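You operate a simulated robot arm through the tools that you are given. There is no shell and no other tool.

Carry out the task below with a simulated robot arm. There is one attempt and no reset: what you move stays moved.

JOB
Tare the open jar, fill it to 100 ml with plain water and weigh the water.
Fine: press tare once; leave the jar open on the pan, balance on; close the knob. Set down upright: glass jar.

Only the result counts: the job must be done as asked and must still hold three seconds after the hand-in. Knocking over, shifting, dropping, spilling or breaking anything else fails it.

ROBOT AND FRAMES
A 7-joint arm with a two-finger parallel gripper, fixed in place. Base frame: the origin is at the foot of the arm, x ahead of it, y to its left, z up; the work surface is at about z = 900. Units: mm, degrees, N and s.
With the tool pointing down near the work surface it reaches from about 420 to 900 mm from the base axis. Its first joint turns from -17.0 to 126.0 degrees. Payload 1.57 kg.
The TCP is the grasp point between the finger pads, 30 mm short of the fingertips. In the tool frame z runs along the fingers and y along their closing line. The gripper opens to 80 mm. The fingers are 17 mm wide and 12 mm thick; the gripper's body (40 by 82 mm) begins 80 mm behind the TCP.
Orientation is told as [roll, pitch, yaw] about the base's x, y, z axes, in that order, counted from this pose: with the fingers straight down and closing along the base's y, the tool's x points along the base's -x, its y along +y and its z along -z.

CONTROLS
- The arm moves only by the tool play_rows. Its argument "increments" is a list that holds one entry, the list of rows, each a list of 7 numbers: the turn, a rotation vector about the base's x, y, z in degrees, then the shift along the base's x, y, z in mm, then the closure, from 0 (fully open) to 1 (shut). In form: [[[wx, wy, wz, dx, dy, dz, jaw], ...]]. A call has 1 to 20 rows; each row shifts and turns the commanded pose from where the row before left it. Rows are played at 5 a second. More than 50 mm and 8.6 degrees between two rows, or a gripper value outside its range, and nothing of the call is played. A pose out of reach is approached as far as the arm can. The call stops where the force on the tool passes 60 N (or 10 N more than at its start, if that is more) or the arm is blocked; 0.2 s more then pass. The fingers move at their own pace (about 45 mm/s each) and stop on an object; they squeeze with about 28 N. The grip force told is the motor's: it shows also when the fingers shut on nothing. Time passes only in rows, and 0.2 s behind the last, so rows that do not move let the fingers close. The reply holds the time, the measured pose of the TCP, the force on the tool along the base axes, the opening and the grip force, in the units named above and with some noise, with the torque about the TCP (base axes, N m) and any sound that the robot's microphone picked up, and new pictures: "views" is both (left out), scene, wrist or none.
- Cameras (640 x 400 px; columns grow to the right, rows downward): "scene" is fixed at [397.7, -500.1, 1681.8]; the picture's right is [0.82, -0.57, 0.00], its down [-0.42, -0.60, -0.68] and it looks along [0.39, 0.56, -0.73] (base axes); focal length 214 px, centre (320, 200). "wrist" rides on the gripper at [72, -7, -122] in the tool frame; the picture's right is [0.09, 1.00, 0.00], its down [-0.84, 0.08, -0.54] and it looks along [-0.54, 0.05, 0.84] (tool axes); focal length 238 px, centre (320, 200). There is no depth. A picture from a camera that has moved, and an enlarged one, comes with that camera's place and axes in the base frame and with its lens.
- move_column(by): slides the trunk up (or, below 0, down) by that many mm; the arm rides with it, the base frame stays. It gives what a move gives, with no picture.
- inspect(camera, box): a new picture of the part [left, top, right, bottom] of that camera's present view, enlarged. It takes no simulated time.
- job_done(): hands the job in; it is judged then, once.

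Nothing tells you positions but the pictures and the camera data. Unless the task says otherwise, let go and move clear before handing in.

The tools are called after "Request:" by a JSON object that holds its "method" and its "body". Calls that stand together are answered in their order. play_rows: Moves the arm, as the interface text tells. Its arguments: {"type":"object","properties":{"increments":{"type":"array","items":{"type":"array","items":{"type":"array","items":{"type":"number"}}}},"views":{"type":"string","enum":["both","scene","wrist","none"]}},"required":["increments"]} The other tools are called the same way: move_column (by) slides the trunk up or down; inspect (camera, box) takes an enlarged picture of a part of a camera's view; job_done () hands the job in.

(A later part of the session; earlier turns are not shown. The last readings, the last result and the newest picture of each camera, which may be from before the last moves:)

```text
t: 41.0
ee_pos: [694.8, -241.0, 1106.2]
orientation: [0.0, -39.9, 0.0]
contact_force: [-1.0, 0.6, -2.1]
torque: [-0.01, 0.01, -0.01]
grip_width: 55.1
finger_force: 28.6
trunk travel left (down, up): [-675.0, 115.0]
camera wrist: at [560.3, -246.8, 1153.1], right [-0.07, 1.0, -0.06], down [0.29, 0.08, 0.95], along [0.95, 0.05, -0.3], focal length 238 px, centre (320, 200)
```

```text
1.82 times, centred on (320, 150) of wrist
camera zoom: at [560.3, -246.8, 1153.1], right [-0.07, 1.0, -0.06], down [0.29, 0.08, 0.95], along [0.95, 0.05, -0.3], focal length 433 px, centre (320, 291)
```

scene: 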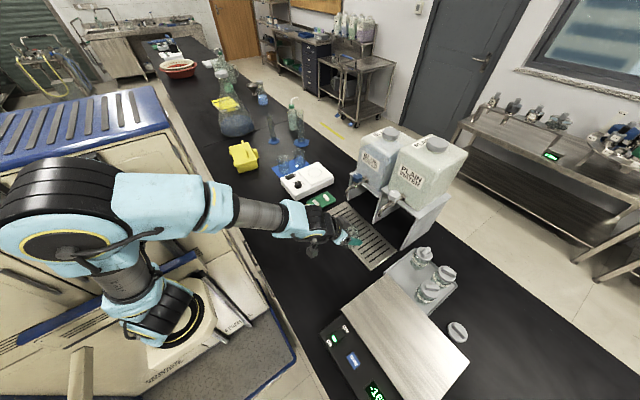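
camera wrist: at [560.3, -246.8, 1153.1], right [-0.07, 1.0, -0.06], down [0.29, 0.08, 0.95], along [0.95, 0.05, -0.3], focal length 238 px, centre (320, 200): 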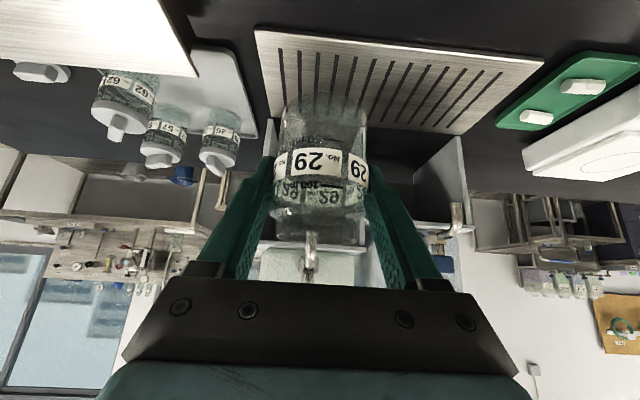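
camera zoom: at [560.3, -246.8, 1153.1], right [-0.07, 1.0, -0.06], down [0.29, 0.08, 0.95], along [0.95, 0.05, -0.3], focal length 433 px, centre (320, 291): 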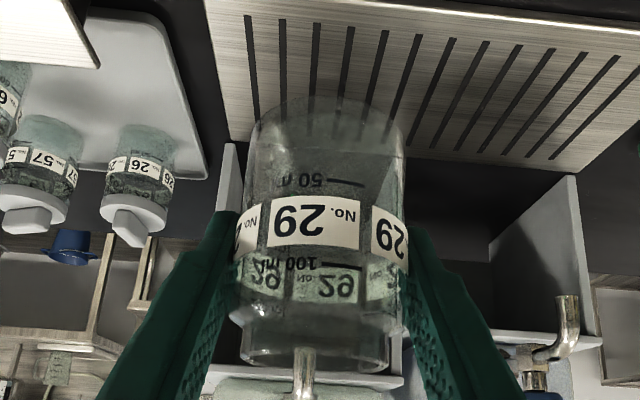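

The jar is lined up with the spout in y (-240). I'll lower it in front of the tap, then slide it forward under the spout at x ≈ 821.

Request:
{"method": "play_rows", "body": {"increments": [[[0, 0, 0, 0, 0.5, -30, 1], [0, 0, 0, 0, 0, -40, 1], [0, 0, 0, 0, 0, -40, 1], [0, 0, 0, 0, 0, -16, 1], [0, 0, 0, 20, 0, 0, 1], [0, 0, 0, 30, 0, 0, 1], [0, 0, 0, 30, 0, 0, 1], [0, 0, 0, 30, 0, 0, 1], [0, 0, 0, 16, 0, 0, 1], [0, 0, 0, 0, 0, 0, 1]]], "views": "both"}}

Request:
{"method": "inspect", "body": {"camera": "scene", "box": [340, 160, 440, 280]}}

Request:
{"method": "inspect", "body": {"camera": "wrist", "box": [200, 40, 440, 280]}}

```text
t: 43.2
ee_pos: [821.1, -239.2, 980.4]
orientation: [0.0, -39.9, 0.0]
contact_force: [-0.8, -0.7, -1.1]
torque: [-0.02, 0.02, 0.0]
grip_width: 55.1
finger_force: 27.5
trunk travel left (down, up): [-675.0, 115.0]
camera wrist: at [687.2, -246.3, 1026.9], right [-0.07, 1.0, -0.06], down [0.29, 0.08, 0.95], along [0.95, 0.05, -0.3], focal length 238 px, centre (320, 200)
```

scene: 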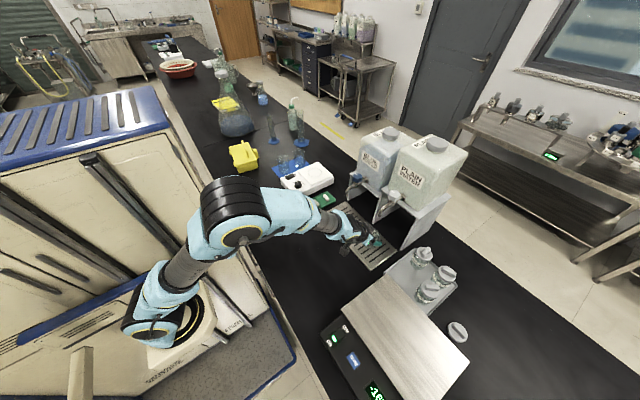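
wrist: 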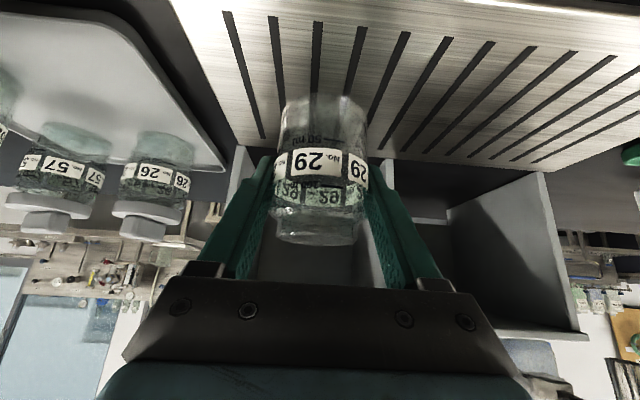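

```text
3.33 times, centred on (390, 220) of scene
camera zoom: at [397.7, -500.1, 1681.8], right [0.82, -0.57, 0.0], down [-0.42, -0.6, -0.68], along [0.39, 0.56, -0.73], focal length 715 px, centre (87, 133)
```

zoom: 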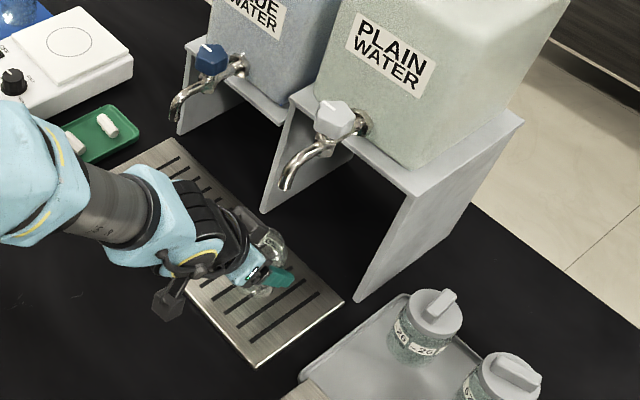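

```text
1.67 times, centred on (320, 160) of wrist
camera zoom: at [687.2, -246.3, 1026.9], right [-0.07, 1.0, -0.06], down [0.29, 0.08, 0.95], along [0.95, 0.05, -0.3], focal length 397 px, centre (320, 267)
```

zoom: 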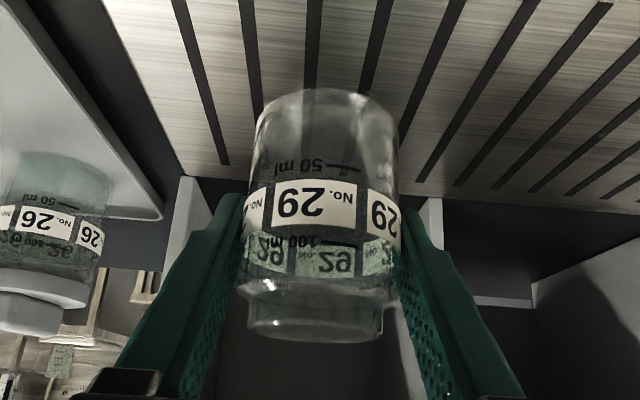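

The jar is below the spout. I'll nudge it (+2, -1) and lower it onto the grating in small steps.

Request:
{"method": "play_rows", "body": {"increments": [[[0, 0, 0, 2, -1, -12, 1], [0, 0, 0, 0, 0, -8, 1], [0, 0, 0, 0, 0, -2, 1], [0, 0, 0, 0, 0, 0, 1]]], "views": "wrist"}}

Request:
{"method": "inspect", "body": {"camera": "wrist", "box": [240, 70, 400, 190]}}

```text
t: 44.2
ee_pos: [823.8, -240.8, 959.4]
orientation: [-0.2, -40.0, 0.1]
contact_force: [-2.3, -1.7, 10.4]
torque: [0.04, 0.31, -0.01]
grip_width: 55.0
finger_force: 27.5
trunk travel left (down, up): [-675.0, 115.0]
camera wrist: at [688.8, -247.5, 1005.9], right [-0.07, 1.0, -0.06], down [0.29, 0.08, 0.95], along [0.95, 0.05, -0.29], focal length 238 px, centre (320, 200)
```

wrist: 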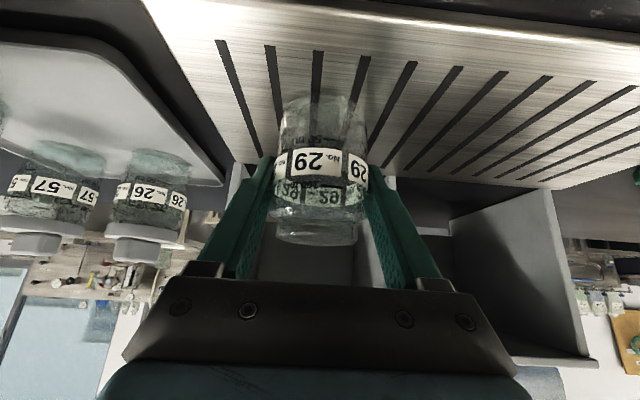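

```text
3.33 times, centred on (320, 130) of wrist
camera zoom: at [688.8, -247.5, 1005.9], right [-0.07, 1.0, -0.06], down [0.29, 0.08, 0.95], along [0.95, 0.05, -0.29], focal length 794 px, centre (320, 433)
```

zoom: 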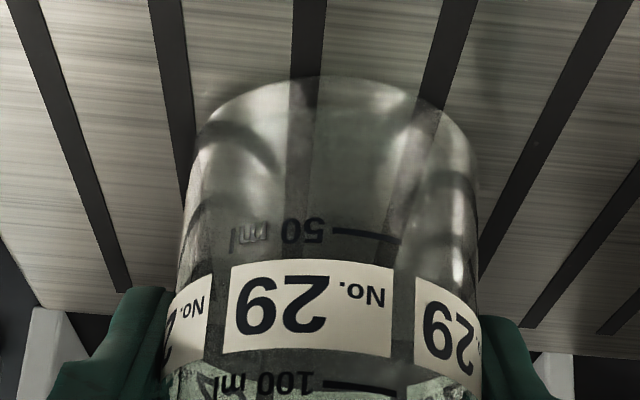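

There is about 10 N of contact, so the jar is on the grating. I'll ease up 1 mm to relax the force, then release.

Request:
{"method": "play_rows", "body": {"increments": [[[0, 0, 0, 0, 0, 0.8, 1], [0, 0, 0, 0, 0, 0, 1]]], "views": "none"}}

```text
t: 44.8
ee_pos: [823.5, -241.0, 959.4]
orientation: [-0.1, -40.0, 0.0]
contact_force: [3.3, -2.0, 8.9]
torque: [-0.09, 0.01, 0.05]
grip_width: 55.0
finger_force: 27.9
trunk travel left (down, up): [-675.0, 115.0]
```

Request:
{"method": "play_rows", "body": {"increments": [[[0, 0, 0, 0, 0, 0.6, 1], [0, 0, 0, 0, 0, 0, 1]]], "views": "none"}}

```text
t: 45.4
ee_pos: [822.2, -241.2, 959.9]
orientation: [-0.1, -40.0, 0.0]
contact_force: [3.3, -1.5, 6.3]
torque: [-0.08, -0.2, 0.02]
grip_width: 55.0
finger_force: 27.5
trunk travel left (down, up): [-675.0, 115.0]
```

Request:
{"method": "play_rows", "body": {"increments": [[[0, 0, 0, 0, 0, 0.7, 1], [0, 0, 0, 0, 0, 0, 1]]], "views": "none"}}

```text
t: 46.0
ee_pos: [822.9, -241.0, 959.8]
orientation: [0.0, -40.0, 0.0]
contact_force: [0.2, 0.4, 1.0]
torque: [-0.01, -0.11, -0.02]
grip_width: 55.1
finger_force: 27.9
trunk travel left (down, up): [-675.0, 115.0]
```

Force is near zero now. Releasing.

Request:
{"method": "play_rows", "body": {"increments": [[[0, 0, 0, 0, 0, 0, 0.29], [0, 0, 0, 0, 0, 0, 0.2], [0, 0, 0, 0, 0, 0, 0.1], [0, 0, 0, 0, 0, 0, 0.1]]], "views": "wrist"}}

Request:
{"method": "inspect", "body": {"camera": "wrist", "box": [240, 70, 400, 270]}}

```text
t: 47.0
ee_pos: [823.3, -240.3, 959.8]
orientation: [-0.1, -40.0, 0.0]
contact_force: [-0.8, -0.3, 0.4]
torque: [0.01, -0.03, 0.0]
grip_width: 72.1
finger_force: 0.1
trunk travel left (down, up): [-675.0, 115.0]
camera wrist: at [688.8, -247.3, 1007.0], right [-0.07, 1.0, -0.06], down [0.29, 0.08, 0.95], along [0.95, 0.05, -0.3], focal length 238 px, centre (320, 200)
```

wrist: 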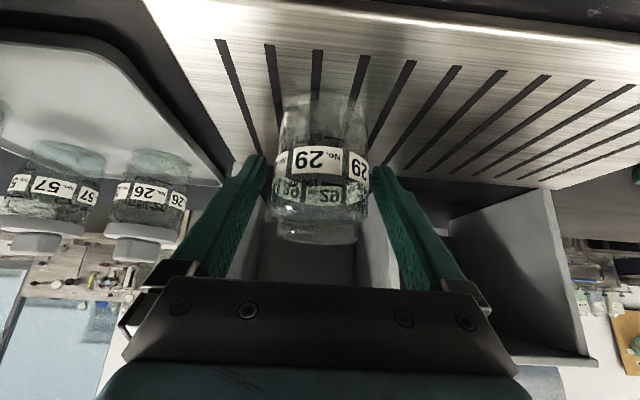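

```text
2.00 times, centred on (320, 170) of wrist
camera zoom: at [688.8, -247.3, 1007.0], right [-0.07, 1.0, -0.06], down [0.29, 0.08, 0.95], along [0.95, 0.05, -0.3], focal length 477 px, centre (320, 260)
```

zoom: 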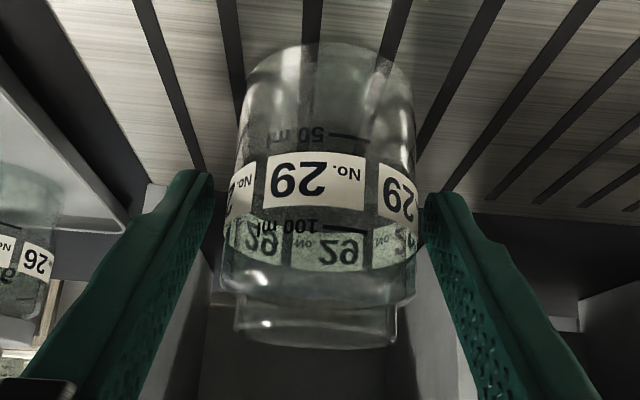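

The jar stands free below the spout. I'll back the hand straight out, rise, and come above the knob with a 30° tilt and 40° of yaw, which leaves room to turn it counter-clockwise.

Request:
{"method": "play_rows", "body": {"increments": [[[0, 0, 0, -20, 0, 0, 0.1], [0, 0, 0, -40, 0, 0, 0.1], [0, 0, 0, -50, 0, 0, 0.1], [0, 0, 0, -20, 0, 40, 0.1], [0, 2, 0, 0, 0, 50, 0.1], [0, 2, 0, 0, 0, 50, 0.1], [0, 2, 0, 0, 0, 50, 0.1], [0, 2, 0, 0, 0, 50, 0.1], [0, 2, 0, 0, 0, 50, 0.1], [0, 0, 0, 0, 0, 0, 0.1]]], "views": "both"}}

Request:
{"method": "inspect", "body": {"camera": "scene", "box": [340, 160, 440, 280]}}

Request:
{"method": "inspect", "body": {"camera": "wrist", "box": [220, 60, 420, 260]}}

```text
t: 49.2
ee_pos: [692.6, -239.7, 1250.1]
orientation: [-0.2, -29.9, 0.0]
contact_force: [-0.3, 0.1, 0.0]
torque: [0.02, 0.02, -0.04]
grip_width: 71.9
finger_force: 0.1
trunk travel left (down, up): [-675.0, 115.0]
camera wrist: at [568.3, -246.8, 1320.0], right [-0.08, 1.0, -0.05], down [0.45, 0.08, 0.89], along [0.89, 0.05, -0.46], focal length 238 px, centre (320, 200)
```

scene: 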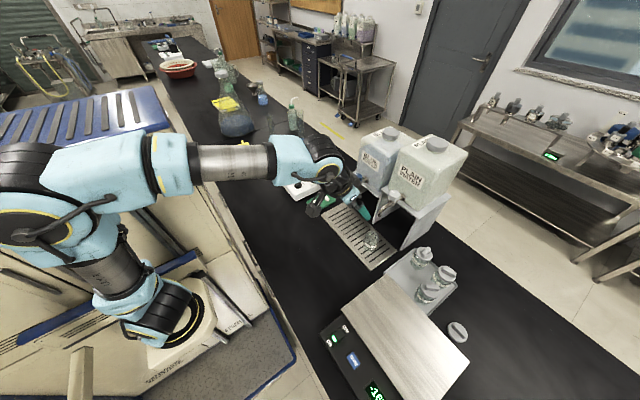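
wrist: 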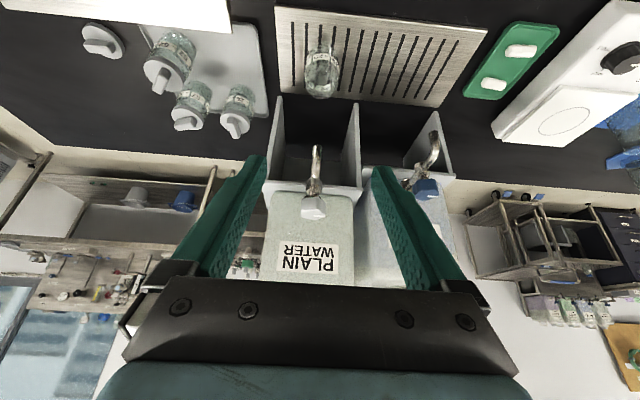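

```text
3.33 times, centred on (390, 220) of scene
camera zoom: at [397.7, -500.1, 1681.8], right [0.82, -0.57, 0.0], down [-0.42, -0.6, -0.68], along [0.39, 0.56, -0.73], focal length 715 px, centre (87, 133)
```

zoom: 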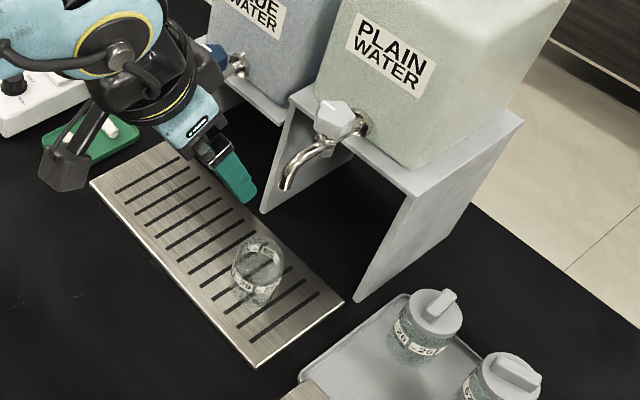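

```text
2.00 times, centred on (320, 160) of wrist
camera zoom: at [568.3, -246.8, 1320.0], right [-0.08, 1.0, -0.05], down [0.45, 0.08, 0.89], along [0.89, 0.05, -0.46], focal length 477 px, centre (320, 280)
```

zoom: 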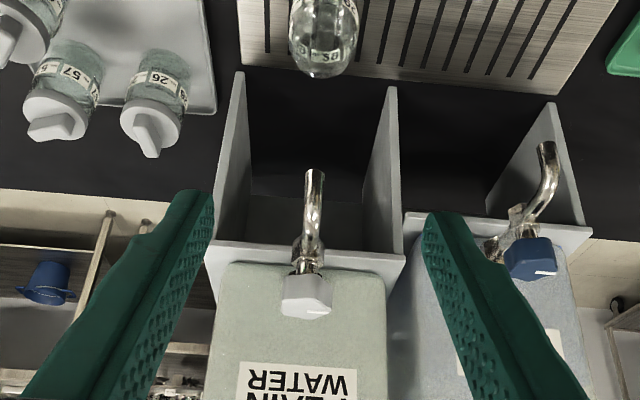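

Both views put the spout directly over the jar's mouth, and the knob centre at about (869, -239, 1178). I'll move above the knob with yaw -40°.

Request:
{"method": "play_rows", "body": {"increments": [[[0, 0, -8, 30, 0, 2, 0.1], [0, 0, -8, 30, 0, 2, 0.1], [0, 0, -8, 30, 0, 2, 0.1], [0, 0, -8, 30, 0, 2, 0.1], [0, 0, -8, 30, 0, 2, 0.2], [0, 0, 0, 0, 0, 0, 0.25]]], "views": "both"}}

Request:
{"method": "inspect", "body": {"camera": "wrist", "box": [220, 60, 420, 260]}}

Request:
{"method": "inspect", "body": {"camera": "scene", "box": [340, 120, 440, 260]}}

```text
t: 50.6
ee_pos: [842.4, -240.3, 1260.3]
orientation: [-0.1, -30.0, -40.1]
contact_force: [-0.3, 0.4, -0.1]
torque: [-0.02, 0.01, -0.01]
grip_width: 60.1
finger_force: 0.0
trunk travel left (down, up): [-675.0, 115.0]
camera wrist: at [743.6, -166.5, 1329.8], right [0.58, 0.81, -0.05], down [0.4, -0.23, 0.89], along [0.71, -0.53, -0.46], focal length 238 px, centre (320, 200)
```

scene: 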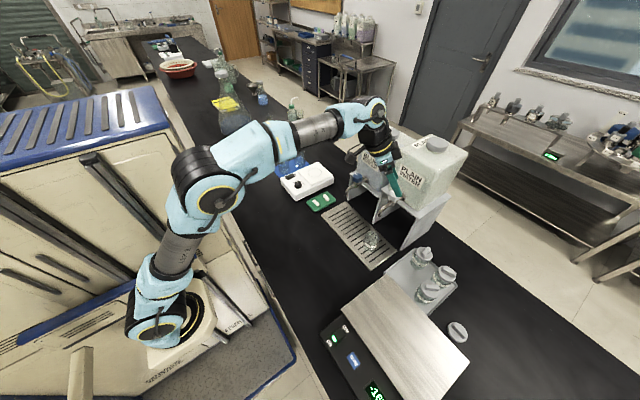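
wrist: 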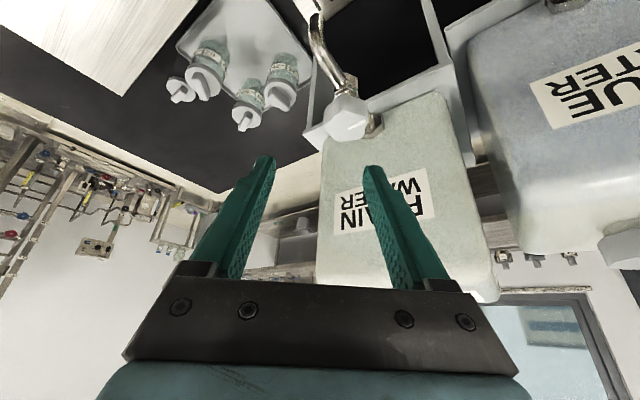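

```text
2.00 times, centred on (320, 160) of wrist
camera zoom: at [743.6, -166.5, 1329.8], right [0.58, 0.81, -0.05], down [0.4, -0.23, 0.89], along [0.71, -0.53, -0.46], focal length 477 px, centre (320, 280)
```

zoom: 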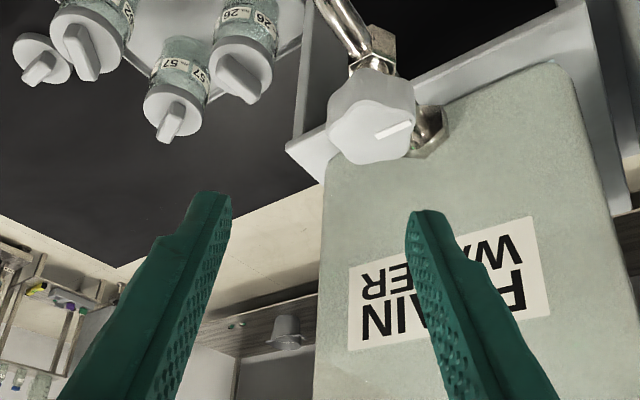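

```text
2.86 times, centred on (390, 190) of scene
camera zoom: at [397.7, -500.1, 1681.8], right [0.82, -0.57, 0.0], down [-0.42, -0.6, -0.68], along [0.39, 0.56, -0.73], focal length 613 px, centre (120, 229)
```

zoom: 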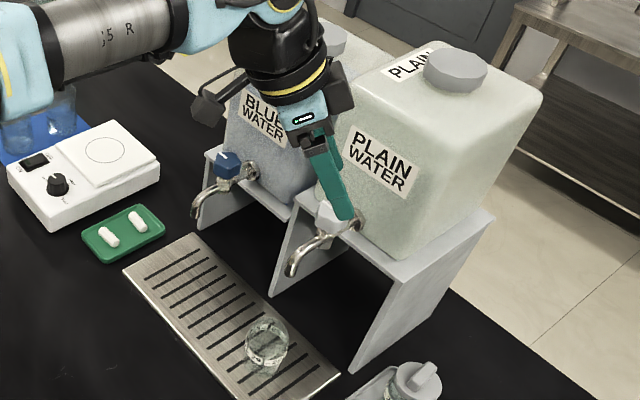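

Request:
{"method": "inspect", "body": {"camera": "wrist", "box": [310, 70, 390, 150]}}

```text
5.00 times, centred on (350, 110) of wrist
camera zoom: at [743.6, -166.5, 1329.8], right [0.58, 0.81, -0.05], down [0.4, -0.23, 0.89], along [0.71, -0.53, -0.46], focal length 1192 px, centre (170, 650)
```

zoom: 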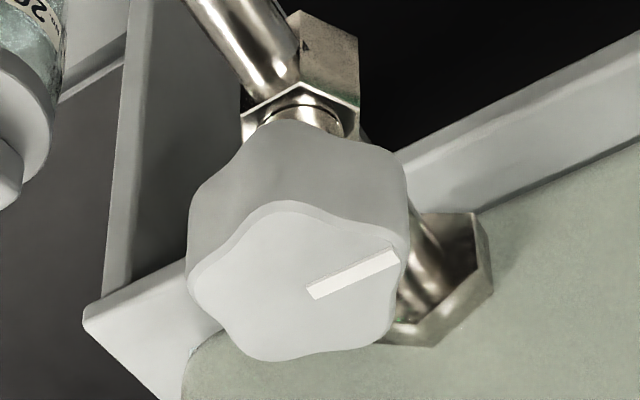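

The knob axis is near (871, -240), its top at z ≈ 1187 and its bottom at about 1170. I'll position the tilted fingers above it, then descend around it with 60 mm of opening.

Request:
{"method": "play_rows", "body": {"increments": [[[0, 0, 0, 11, 3, -10, 0.25], [0, 0, 0, 10.4, 3.7, -15, 0.25], [0, 0, 0, 0, 0, 0, 0.25]]], "views": "wrist"}}

Request:
{"method": "inspect", "body": {"camera": "wrist", "box": [240, 80, 400, 220]}}

Request:
{"method": "inspect", "body": {"camera": "scene", "box": [360, 140, 430, 220]}}

```text
t: 51.4
ee_pos: [864.3, -235.2, 1235.0]
orientation: [0.0, -30.0, -40.1]
contact_force: [-1.0, -0.6, -0.4]
torque: [-0.03, -0.02, 0.04]
grip_width: 59.8
finger_force: 0.1
trunk travel left (down, up): [-675.0, 115.0]
camera wrist: at [764.6, -160.0, 1304.5], right [0.58, 0.81, -0.05], down [0.4, -0.23, 0.89], along [0.71, -0.53, -0.46], focal length 238 px, centre (320, 200)
```

wrist: 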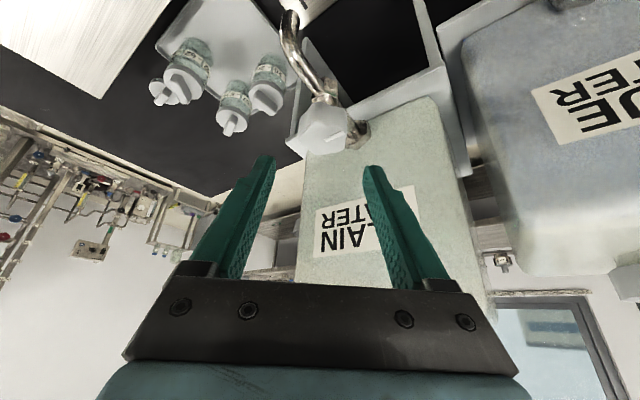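

```text
2.86 times, centred on (320, 150) of wrist
camera zoom: at [764.6, -160.0, 1304.5], right [0.58, 0.81, -0.05], down [0.4, -0.23, 0.89], along [0.71, -0.53, -0.46], focal length 681 px, centre (320, 343)
```

zoom: 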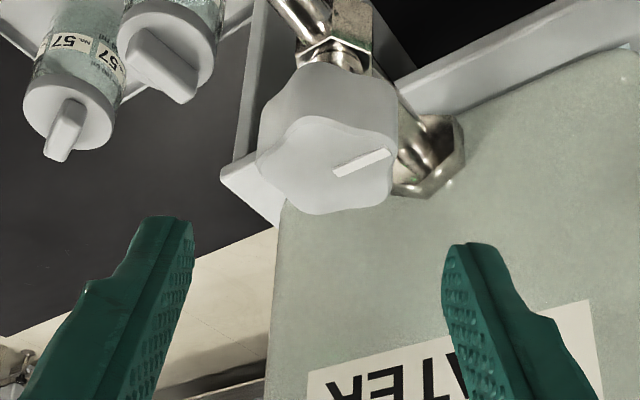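

```text
5.00 times, centred on (395, 180) of scene
camera zoom: at [397.7, -500.1, 1681.8], right [0.82, -0.57, 0.0], down [-0.42, -0.6, -0.68], along [0.39, 0.56, -0.73], focal length 1072 px, centre (-55, 300)
```

zoom: 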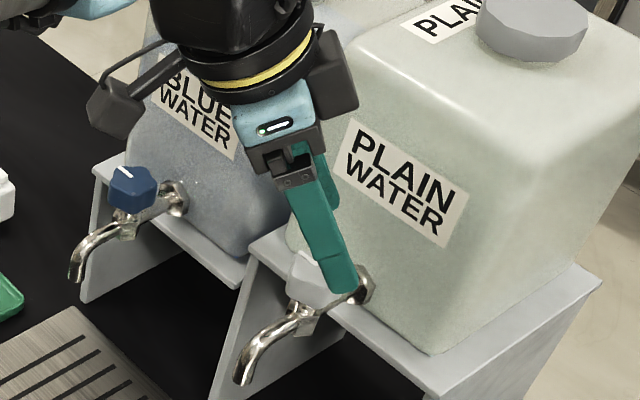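

Alignment is within about 1 mm. I'll descend around the knob.

Request:
{"method": "play_rows", "body": {"increments": [[[0, 0, 0, 0, 0, -15, 0.25], [0, 0, 0, 0, 0, -15, 0.25], [0, 0, 0, 0, 0, -8, 0.25], [0, 0, 0, 0, 0, 0, 0.3]]], "views": "wrist"}}

Request:
{"method": "inspect", "body": {"camera": "wrist", "box": [240, 80, 400, 220]}}

Request:
{"method": "inspect", "body": {"camera": "scene", "box": [360, 140, 430, 220]}}

```text
t: 52.4
ee_pos: [863.2, -234.3, 1197.6]
orientation: [0.0, -30.0, -40.1]
contact_force: [0.3, 0.4, -0.2]
torque: [-0.01, 0.0, 0.01]
grip_width: 56.0
finger_force: 0.0
trunk travel left (down, up): [-675.0, 115.0]
camera wrist: at [764.6, -159.8, 1266.4], right [0.58, 0.81, -0.05], down [0.4, -0.23, 0.89], along [0.71, -0.53, -0.46], focal length 238 px, centre (320, 200)
```

wrist: 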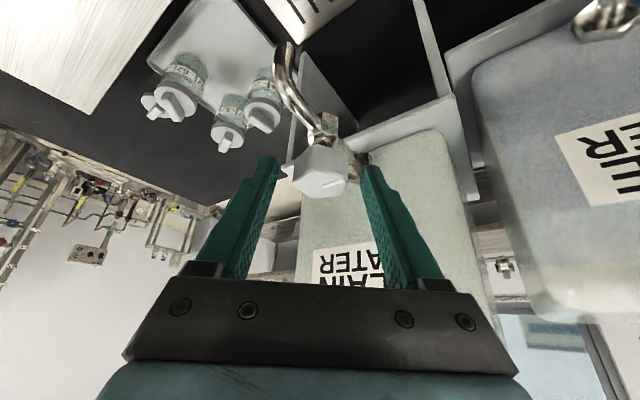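

```text
2.86 times, centred on (320, 150) of wrist
camera zoom: at [764.6, -159.8, 1266.4], right [0.58, 0.81, -0.05], down [0.4, -0.23, 0.89], along [0.71, -0.53, -0.46], focal length 681 px, centre (320, 343)
```

zoom: 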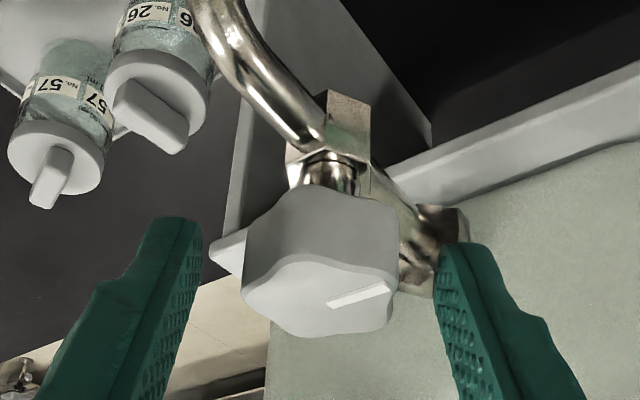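

```text
5.00 times, centred on (395, 180) of scene
camera zoom: at [397.7, -500.1, 1681.8], right [0.82, -0.57, 0.0], down [-0.42, -0.6, -0.68], along [0.39, 0.56, -0.73], focal length 1072 px, centre (-55, 300)
```

zoom: 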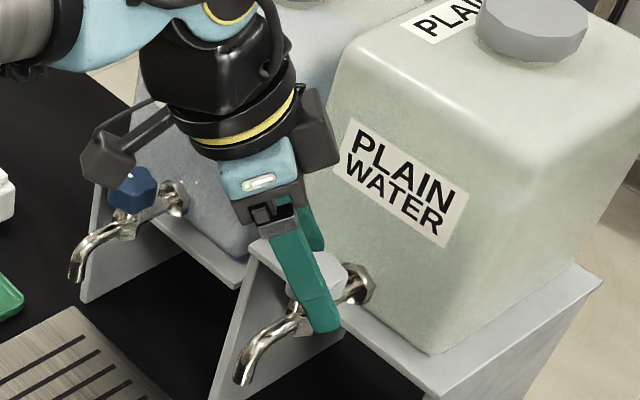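

The fingers straddle the knob. I'll close on it and check the response.

Request:
{"method": "play_rows", "body": {"increments": [[[0, 0, 0, 0, 0, -1, 0.45], [0, 0, 0, 0, 0, 0, 1], [0, 0, 0, 0, 0, 0, 1]]], "views": "both"}}

Request:
{"method": "inspect", "body": {"camera": "wrist", "box": [240, 80, 400, 220]}}

Request:
{"method": "inspect", "body": {"camera": "scene", "box": [350, 160, 400, 260]}}

```text
t: 53.2
ee_pos: [865.0, -233.1, 1197.0]
orientation: [-0.1, -29.9, -40.1]
contact_force: [5.8, 3.0, -0.9]
torque: [-0.06, -0.41, 0.12]
grip_width: 35.1
finger_force: 25.6
trunk travel left (down, up): [-675.0, 115.0]
camera wrist: at [764.8, -159.1, 1265.5], right [0.58, 0.81, -0.05], down [0.4, -0.23, 0.89], along [0.71, -0.53, -0.46], focal length 238 px, centre (320, 200)
```

scene: 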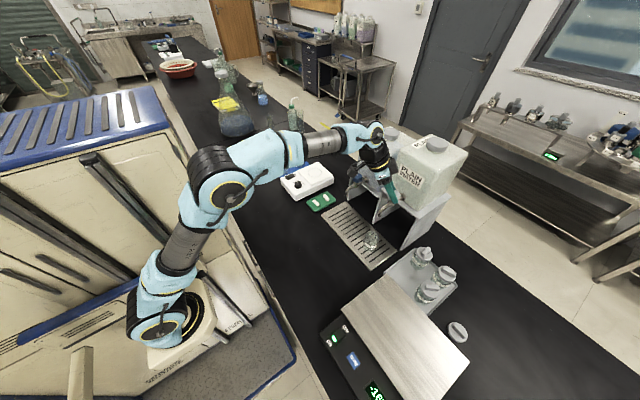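
wrist: 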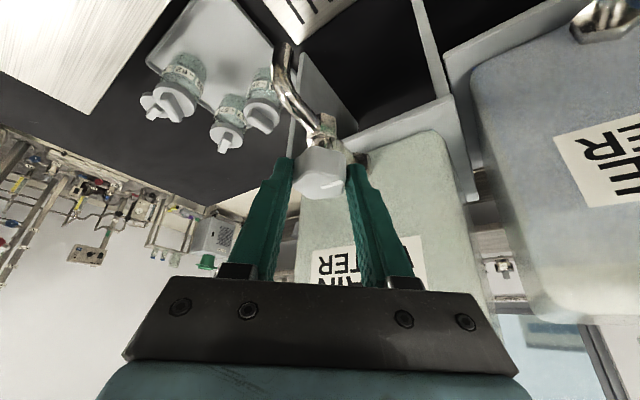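

```text
2.86 times, centred on (320, 150) of wrist
camera zoom: at [764.8, -159.1, 1265.5], right [0.58, 0.81, -0.05], down [0.4, -0.23, 0.89], along [0.71, -0.53, -0.46], focal length 681 px, centre (320, 343)
```

zoom: 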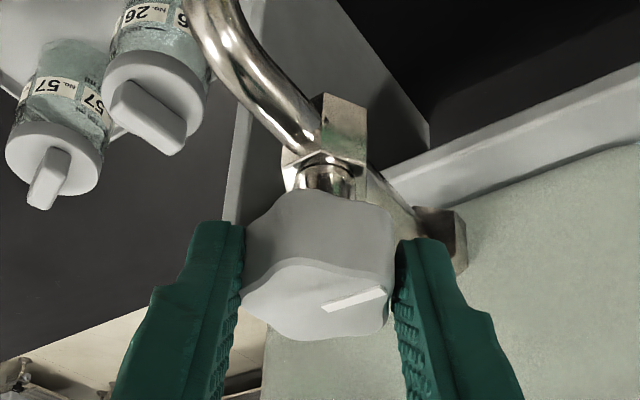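

```text
4.00 times, centred on (375, 210) of scene
camera zoom: at [397.7, -500.1, 1681.8], right [0.82, -0.57, 0.0], down [-0.42, -0.6, -0.68], along [0.39, 0.56, -0.73], focal length 858 px, centre (100, 160)
```

zoom: 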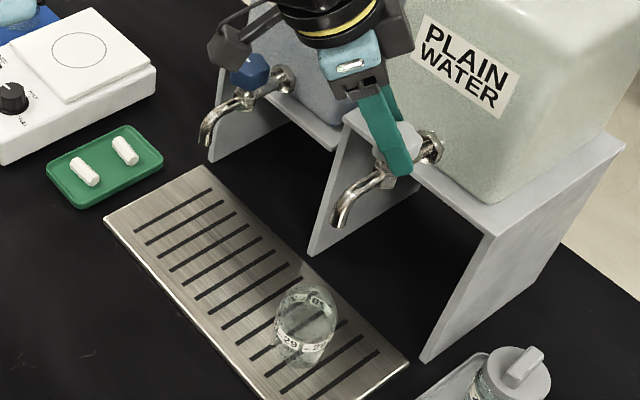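

The knob is gripped at 35 mm. I'll ease out the slight side load, then try a small counter-clockwise turn about the knob's axis and watch torque, sound and pointer.

Request:
{"method": "play_rows", "body": {"increments": [[[0, 0, 0, 0.8, 0.8, 0, 1], [0, 0, 5, -0.57, -0.63, 0, 1], [0, 0, 5, -0.5, -0.68, 0, 1]]], "views": "wrist"}}

Request:
{"method": "inspect", "body": {"camera": "wrist", "box": [240, 80, 400, 220]}}

Request:
{"method": "inspect", "body": {"camera": "scene", "box": [350, 180, 400, 260]}}

```text
t: 54.0
ee_pos: [863.3, -235.4, 1196.6]
orientation: [-0.2, -29.9, -29.9]
contact_force: [-0.4, 1.4, 1.2]
torque: [0.08, -0.04, 0.0]
grip_width: 34.7
finger_force: 41.6
trunk travel left (down, up): [-675.0, 115.0]
camera wrist: at [752.9, -178.9, 1265.6], right [0.43, 0.9, -0.05], down [0.43, -0.16, 0.89], along [0.79, -0.4, -0.46], focal length 238 px, centre (320, 200)
```

wrist: 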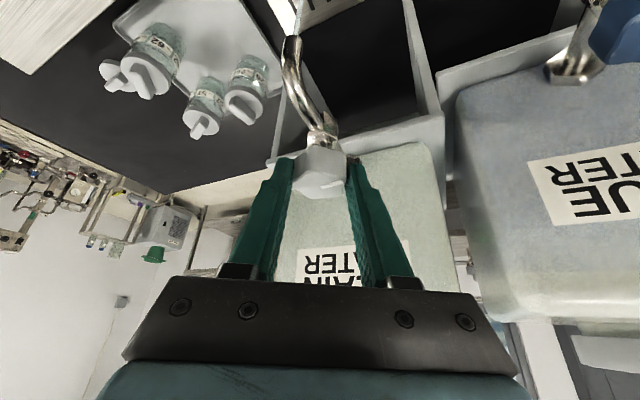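

```text
2.86 times, centred on (320, 150) of wrist
camera zoom: at [752.9, -178.9, 1265.6], right [0.43, 0.9, -0.05], down [0.43, -0.16, 0.89], along [0.79, -0.4, -0.46], focal length 681 px, centre (320, 343)
```

zoom: 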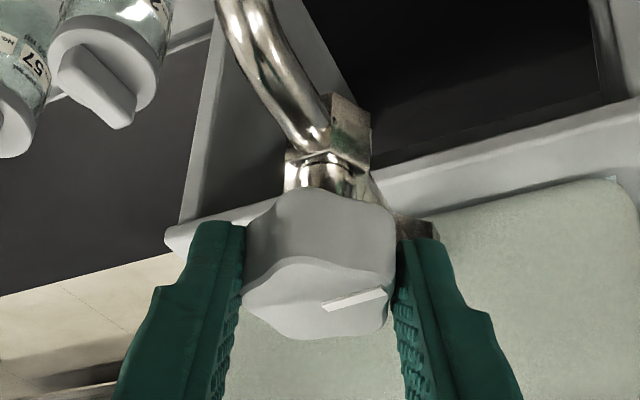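

```text
5.00 times, centred on (375, 220) of scene
camera zoom: at [397.7, -500.1, 1681.8], right [0.82, -0.57, 0.0], down [-0.42, -0.6, -0.68], along [0.39, 0.56, -0.73], focal length 1072 px, centre (45, 100)
```

zoom: 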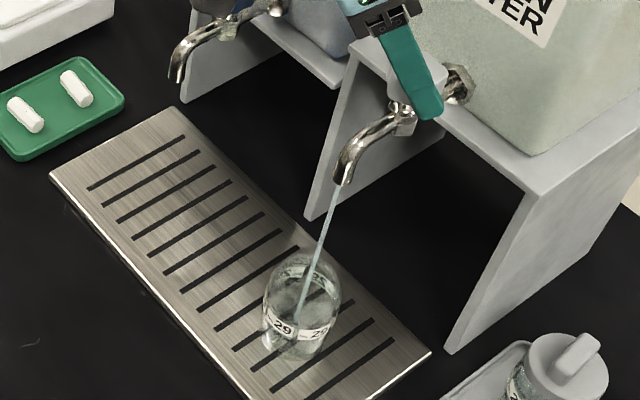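

Water is flowing into the jar at 10° of opening, with the stream centred in the mouth. I'll hold here briefly and monitor the level.

Request:
{"method": "play_rows", "body": {"increments": [[[0, 0, 0, 0, 0, 0, 1], [0, 0, 0, 0, 0, 0, 1]]], "views": "none"}}

Request:
{"method": "inspect", "body": {"camera": "scene", "box": [360, 225, 385, 255]}}

```text
t: 54.6
ee_pos: [862.0, -235.8, 1195.4]
orientation: [-0.2, -29.9, -30.1]
contact_force: [-1.6, 0.0, 0.0]
torque: [-0.17, 0.12, 0.05]
grip_width: 34.5
finger_force: 41.8
trunk travel left (down, up): [-675.0, 115.0]
```

```text
13.33 times, centred on (372, 240) of scene
camera zoom: at [397.7, -500.1, 1681.8], right [0.82, -0.57, 0.0], down [-0.42, -0.6, -0.68], along [0.39, 0.56, -0.73], focal length 2860 px, centre (-380, -333)
```

zoom: 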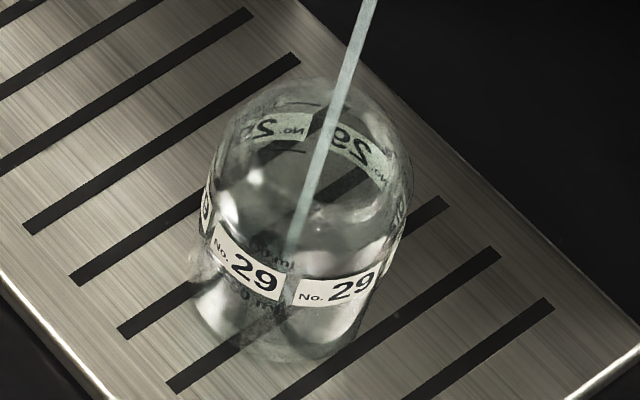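

Request:
{"method": "play_rows", "body": {"increments": [[[0, 0, 0, 0, 0, 0, 1], [0, 0, 0, 0, 0, 0, 1], [0, 0, 0, 0, 0, 0, 1], [0, 0, 0, 0, 0, 0, 1]]], "views": "none"}}

Request:
{"method": "inspect", "body": {"camera": "scene", "box": [360, 225, 385, 255]}}

```text
t: 55.6
ee_pos: [862.0, -234.4, 1197.0]
orientation: [-0.1, -29.9, -30.0]
contact_force: [-3.0, -0.9, -1.9]
torque: [-0.16, 0.16, 0.03]
grip_width: 34.4
finger_force: 41.6
trunk travel left (down, up): [-675.0, 115.0]
```

```text
13.33 times, centred on (372, 240) of scene
camera zoom: at [397.7, -500.1, 1681.8], right [0.82, -0.57, 0.0], down [-0.42, -0.6, -0.68], along [0.39, 0.56, -0.73], focal length 2860 px, centre (-380, -333)
```

zoom: 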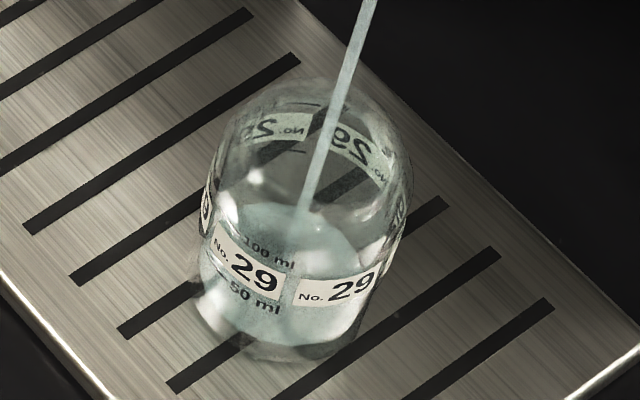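

Request:
{"method": "inspect", "body": {"camera": "scene", "box": [366, 230, 378, 240]}}

Request:
{"method": "inspect", "body": {"camera": "scene", "box": [366, 240, 378, 250]}}

```text
16.00 times, centred on (372, 235) of scene
camera zoom: at [397.7, -500.1, 1681.8], right [0.82, -0.57, 0.0], down [-0.42, -0.6, -0.68], along [0.39, 0.56, -0.73], focal length 3432 px, centre (-512, -360)
```

zoom: 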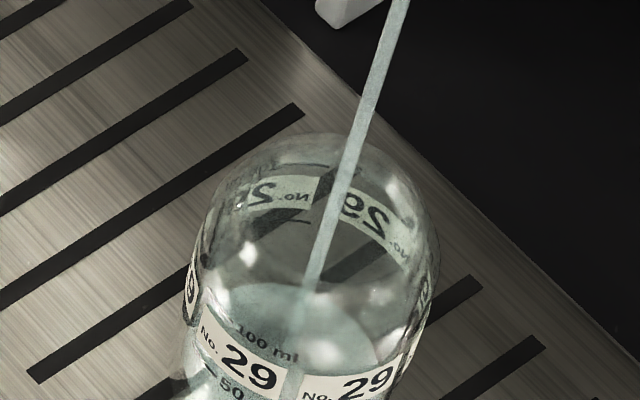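

```text
16.00 times, centred on (372, 245) of scene
camera zoom: at [397.7, -500.1, 1681.8], right [0.82, -0.57, 0.0], down [-0.42, -0.6, -0.68], along [0.39, 0.56, -0.73], focal length 3432 px, centre (-512, -520)
```

zoom: 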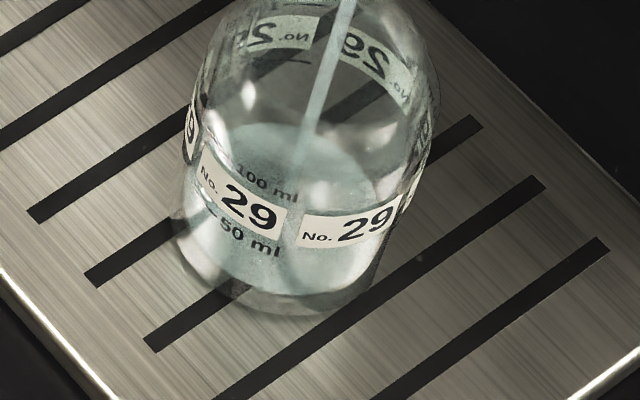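

The level is still near the bottom. I'll hold this gentle flow for 2 s more and measure the rate.

Request:
{"method": "play_rows", "body": {"increments": [[[0, 0, 0, 0, 0, 0, 1], [0, 0, 0, 0, 0, 0, 1], [0, 0, 0, 0, 0, 0, 1], [0, 0, 0, 0, 0, 0, 1], [0, 0, 0, 0, 0, 0, 1], [0, 0, 0, 0, 0, 0, 1], [0, 0, 0, 0, 0, 0, 1], [0, 0, 0, 0, 0, 0, 1], [0, 0, 0, 0, 0, 0, 1]]], "views": "none"}}

Request:
{"method": "inspect", "body": {"camera": "scene", "box": [366, 232, 378, 242]}}

Request:
{"method": "inspect", "body": {"camera": "scene", "box": [366, 240, 378, 250]}}

```text
t: 57.6
ee_pos: [864.4, -234.4, 1196.1]
orientation: [0.0, -29.9, -30.0]
contact_force: [-4.9, -0.4, -2.5]
torque: [-0.1, 0.22, 0.02]
grip_width: 34.4
finger_force: 42.0
trunk travel left (down, up): [-675.0, 115.0]
```

```text
16.00 times, centred on (372, 237) of scene
camera zoom: at [397.7, -500.1, 1681.8], right [0.82, -0.57, 0.0], down [-0.42, -0.6, -0.68], along [0.39, 0.56, -0.73], focal length 3432 px, centre (-512, -392)
```

zoom: 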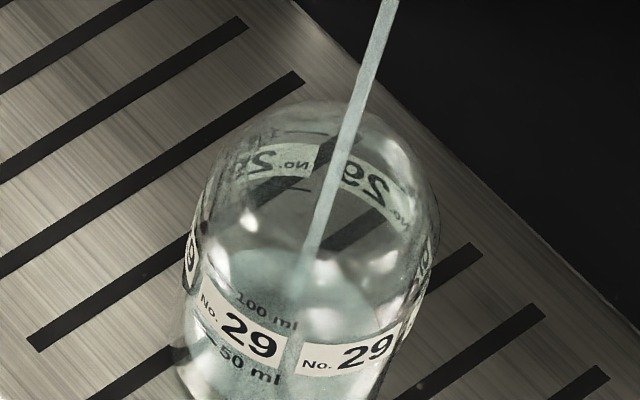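

```text
16.00 times, centred on (372, 245) of scene
camera zoom: at [397.7, -500.1, 1681.8], right [0.82, -0.57, 0.0], down [-0.42, -0.6, -0.68], along [0.39, 0.56, -0.73], focal length 3432 px, centre (-512, -520)
```

zoom: 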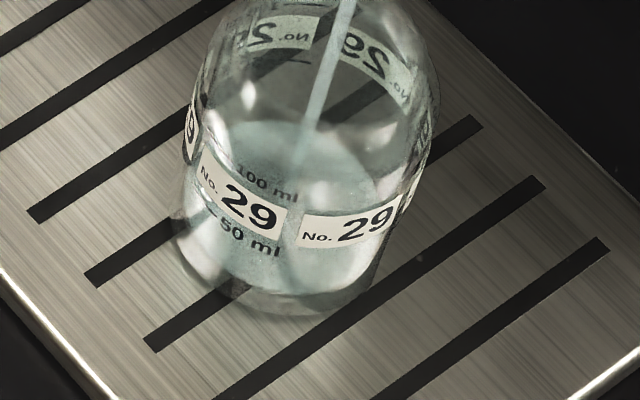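

The rate is only about 2 ml/s, so I'll open the knob another 20° for a faster fill.

Request:
{"method": "play_rows", "body": {"increments": [[[0, 0, 5, -0.9, -0.74, 0, 1], [0, 0, 5, -0.6, -0.78, 0, 1], [0, 0, 5, -0.3, -0.81, 0, 1], [0, 0, 5, -0.24, -0.84, 0, 1], [0, 0, 0, 0, 0, 0, 1]]], "views": "wrist"}}

Request:
{"method": "inspect", "body": {"camera": "scene", "box": [366, 240, 378, 250]}}

Request:
{"method": "inspect", "body": {"camera": "scene", "box": [350, 180, 400, 260]}}

```text
t: 58.8
ee_pos: [861.4, -238.2, 1196.1]
orientation: [0.0, -30.0, -9.9]
contact_force: [3.1, -3.0, 0.1]
torque: [-0.14, 0.16, 0.0]
grip_width: 34.3
finger_force: 41.9
trunk travel left (down, up): [-675.0, 115.0]
camera wrist: at [738.9, -223.1, 1265.5], right [0.09, 0.99, -0.05], down [0.46, 0.0, 0.89], along [0.88, -0.1, -0.46], focal length 238 px, centre (320, 200)
```

wrist: 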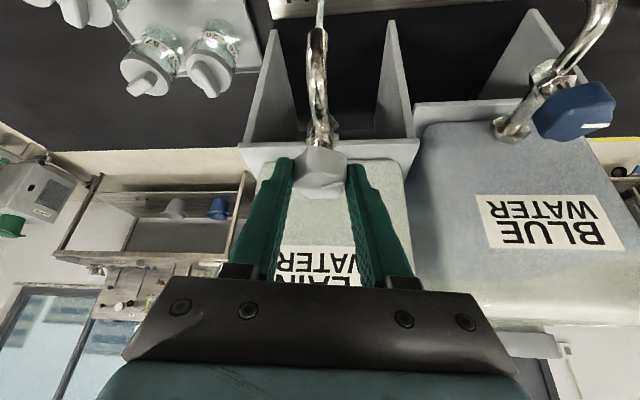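

```text
16.00 times, centred on (372, 245) of scene
camera zoom: at [397.7, -500.1, 1681.8], right [0.82, -0.57, 0.0], down [-0.42, -0.6, -0.68], along [0.39, 0.56, -0.73], focal length 3432 px, centre (-512, -520)
```

zoom: 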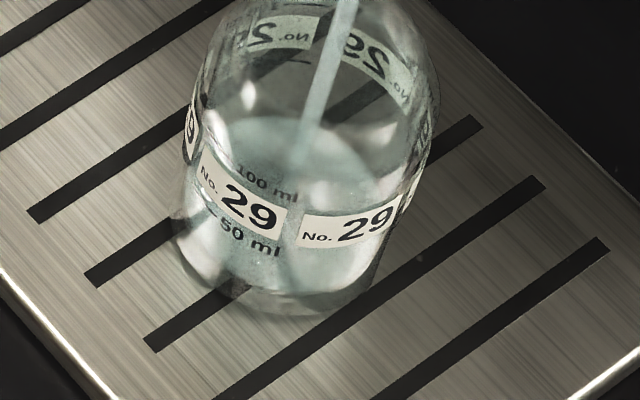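

```text
5.00 times, centred on (375, 220) of scene
camera zoom: at [397.7, -500.1, 1681.8], right [0.82, -0.57, 0.0], down [-0.42, -0.6, -0.68], along [0.39, 0.56, -0.73], focal length 1072 px, centre (45, 100)
```

zoom: 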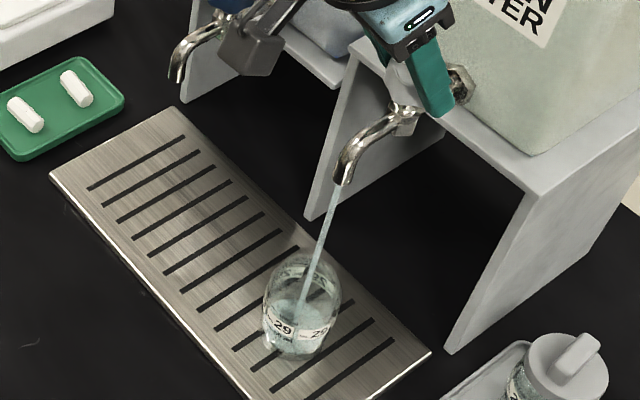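

Request:
{"method": "play_rows", "body": {"increments": [[[0, 0, 0, 0, 0, 0, 1], [0, 0, 0, 0, 0, 0, 1], [0, 0, 0, 0, 0, 0, 1], [0, 0, 0, 0, 0, 0, 1], [0, 0, 0, 0, 0, 0, 1], [0, 0, 0, 0, 0, 0, 1], [0, 0, 0, 0, 0, 0, 1], [0, 0, 0, 0, 0, 0, 1], [0, 0, 0, 0, 0, 0, 1]]], "views": "none"}}

Request:
{"method": "inspect", "body": {"camera": "scene", "box": [366, 240, 378, 250]}}

Request:
{"method": "inspect", "body": {"camera": "scene", "box": [366, 232, 378, 242]}}

```text
t: 60.8
ee_pos: [863.2, -238.6, 1196.2]
orientation: [0.0, -30.0, -9.9]
contact_force: [7.8, -4.4, 3.1]
torque: [-0.21, -0.28, 0.03]
grip_width: 34.3
finger_force: 41.7
trunk travel left (down, up): [-675.0, 115.0]
```

```text
16.00 times, centred on (372, 245) of scene
camera zoom: at [397.7, -500.1, 1681.8], right [0.82, -0.57, 0.0], down [-0.42, -0.6, -0.68], along [0.39, 0.56, -0.73], focal length 3432 px, centre (-512, -520)
```

zoom: 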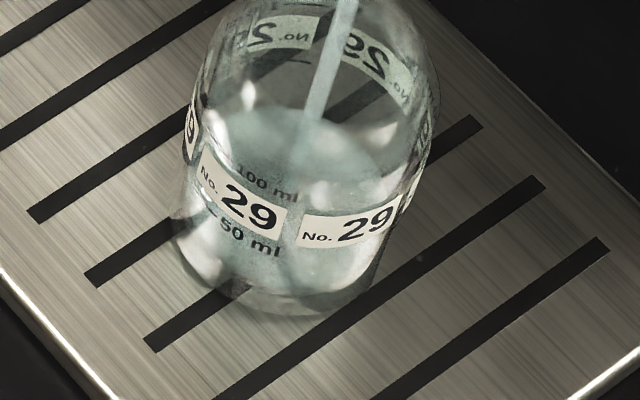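

```text
16.00 times, centred on (372, 237) of scene
camera zoom: at [397.7, -500.1, 1681.8], right [0.82, -0.57, 0.0], down [-0.42, -0.6, -0.68], along [0.39, 0.56, -0.73], focal length 3432 px, centre (-512, -392)
```

zoom: 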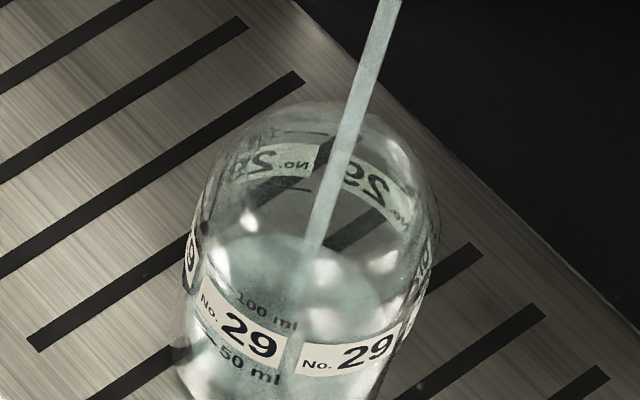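

The rate is now about 5 ml/s. I'll continue for about 4 s, easing a small side load.

Request:
{"method": "play_rows", "body": {"increments": [[[0, 0, 0, 0.5, -0.3, 0, 1], [0, 0, 0, 0, 0, 0, 1], [0, 0, 0, 0, 0, 0, 1], [0, 0, 0, 0, 0, 0, 1], [0, 0, 0, 0, 0, 0, 1], [0, 0, 0, 0, 0, 0, 1], [0, 0, 0, 0, 0, 0, 1], [0, 0, 0, 0, 0, 0, 1], [0, 0, 0, 0, 0, 0, 1], [0, 0, 0, 0, 0, 0, 1], [0, 0, 0, 0, 0, 0, 1], [0, 0, 0, 0, 0, 0, 1], [0, 0, 0, 0, 0, 0, 1], [0, 0, 0, 0, 0, 0, 1], [0, 0, 0, 0, 0, 0, 1], [0, 0, 0, 0, 0, 0, 1], [0, 0, 0, 0, 0, 0, 1], [0, 0, 0, 0, 0, 0, 1], [0, 0, 0, 0, 0, 0, 1]]], "views": "none"}}

Request:
{"method": "inspect", "body": {"camera": "scene", "box": [366, 232, 378, 242]}}

Request:
{"method": "inspect", "body": {"camera": "scene", "box": [366, 240, 378, 250]}}

```text
t: 64.8
ee_pos: [862.6, -236.6, 1196.2]
orientation: [0.1, -30.1, -9.9]
contact_force: [-1.7, 0.1, 2.5]
torque: [-0.21, -0.07, 0.03]
grip_width: 34.1
finger_force: 42.2
trunk travel left (down, up): [-675.0, 115.0]
```

```text
16.00 times, centred on (372, 237) of scene
camera zoom: at [397.7, -500.1, 1681.8], right [0.82, -0.57, 0.0], down [-0.42, -0.6, -0.68], along [0.39, 0.56, -0.73], focal length 3432 px, centre (-512, -392)
```

zoom: 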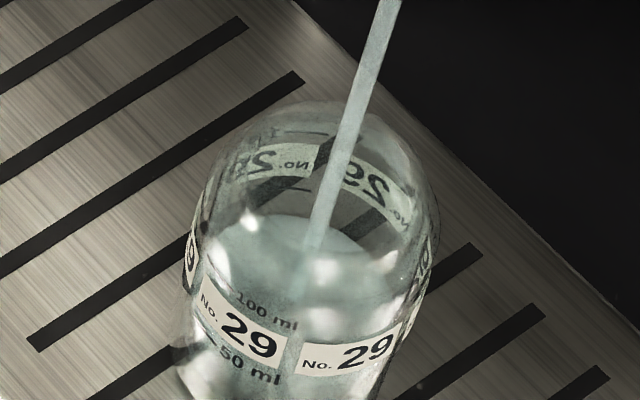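

```text
16.00 times, centred on (372, 245) of scene
camera zoom: at [397.7, -500.1, 1681.8], right [0.82, -0.57, 0.0], down [-0.42, -0.6, -0.68], along [0.39, 0.56, -0.73], focal length 3432 px, centre (-512, -520)
```

zoom: 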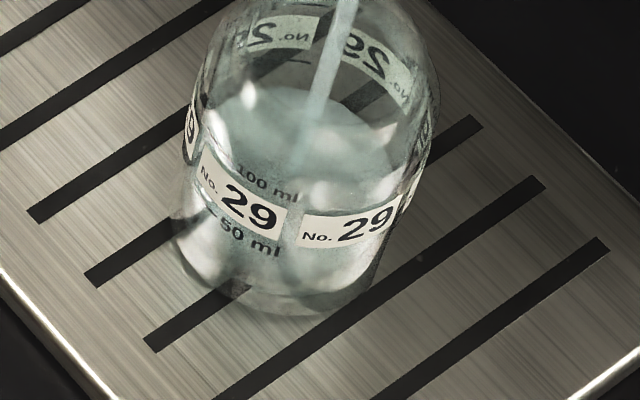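

The level is about 34 ml and rising about 5 ml/s. I'll continue another 4 s.

Request:
{"method": "play_rows", "body": {"increments": [[[0, 0, 0, 0, 0, 0, 1], [0, 0, 0, 0, 0, 0, 1], [0, 0, 0, 0, 0, 0, 1], [0, 0, 0, 0, 0, 0, 1], [0, 0, 0, 0, 0, 0, 1], [0, 0, 0, 0, 0, 0, 1], [0, 0, 0, 0, 0, 0, 1], [0, 0, 0, 0, 0, 0, 1], [0, 0, 0, 0, 0, 0, 1], [0, 0, 0, 0, 0, 0, 1], [0, 0, 0, 0, 0, 0, 1], [0, 0, 0, 0, 0, 0, 1], [0, 0, 0, 0, 0, 0, 1], [0, 0, 0, 0, 0, 0, 1], [0, 0, 0, 0, 0, 0, 1], [0, 0, 0, 0, 0, 0, 1], [0, 0, 0, 0, 0, 0, 1], [0, 0, 0, 0, 0, 0, 1], [0, 0, 0, 0, 0, 0, 1]]], "views": "none"}}

Request:
{"method": "inspect", "body": {"camera": "scene", "box": [366, 232, 378, 242]}}

Request:
{"method": "inspect", "body": {"camera": "scene", "box": [366, 240, 378, 250]}}

```text
t: 68.8
ee_pos: [863.4, -238.4, 1197.7]
orientation: [0.0, -30.0, -10.2]
contact_force: [-2.2, -0.6, 2.1]
torque: [0.07, 0.02, 0.02]
grip_width: 34.6
finger_force: 41.1
trunk travel left (down, up): [-675.0, 115.0]
```

```text
16.00 times, centred on (372, 237) of scene
camera zoom: at [397.7, -500.1, 1681.8], right [0.82, -0.57, 0.0], down [-0.42, -0.6, -0.68], along [0.39, 0.56, -0.73], focal length 3432 px, centre (-512, -392)
```

zoom: 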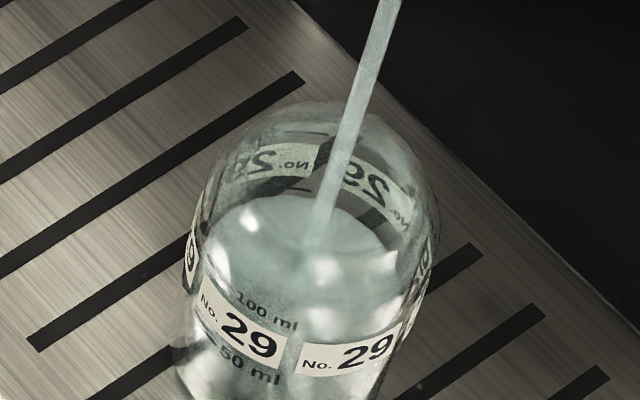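

```text
16.00 times, centred on (372, 245) of scene
camera zoom: at [397.7, -500.1, 1681.8], right [0.82, -0.57, 0.0], down [-0.42, -0.6, -0.68], along [0.39, 0.56, -0.73], focal length 3432 px, centre (-512, -520)
```

zoom: 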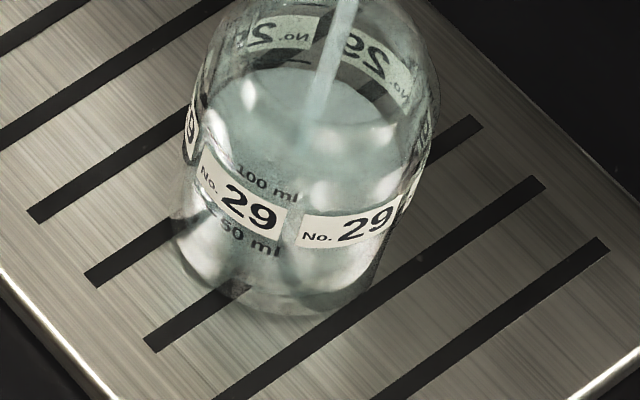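

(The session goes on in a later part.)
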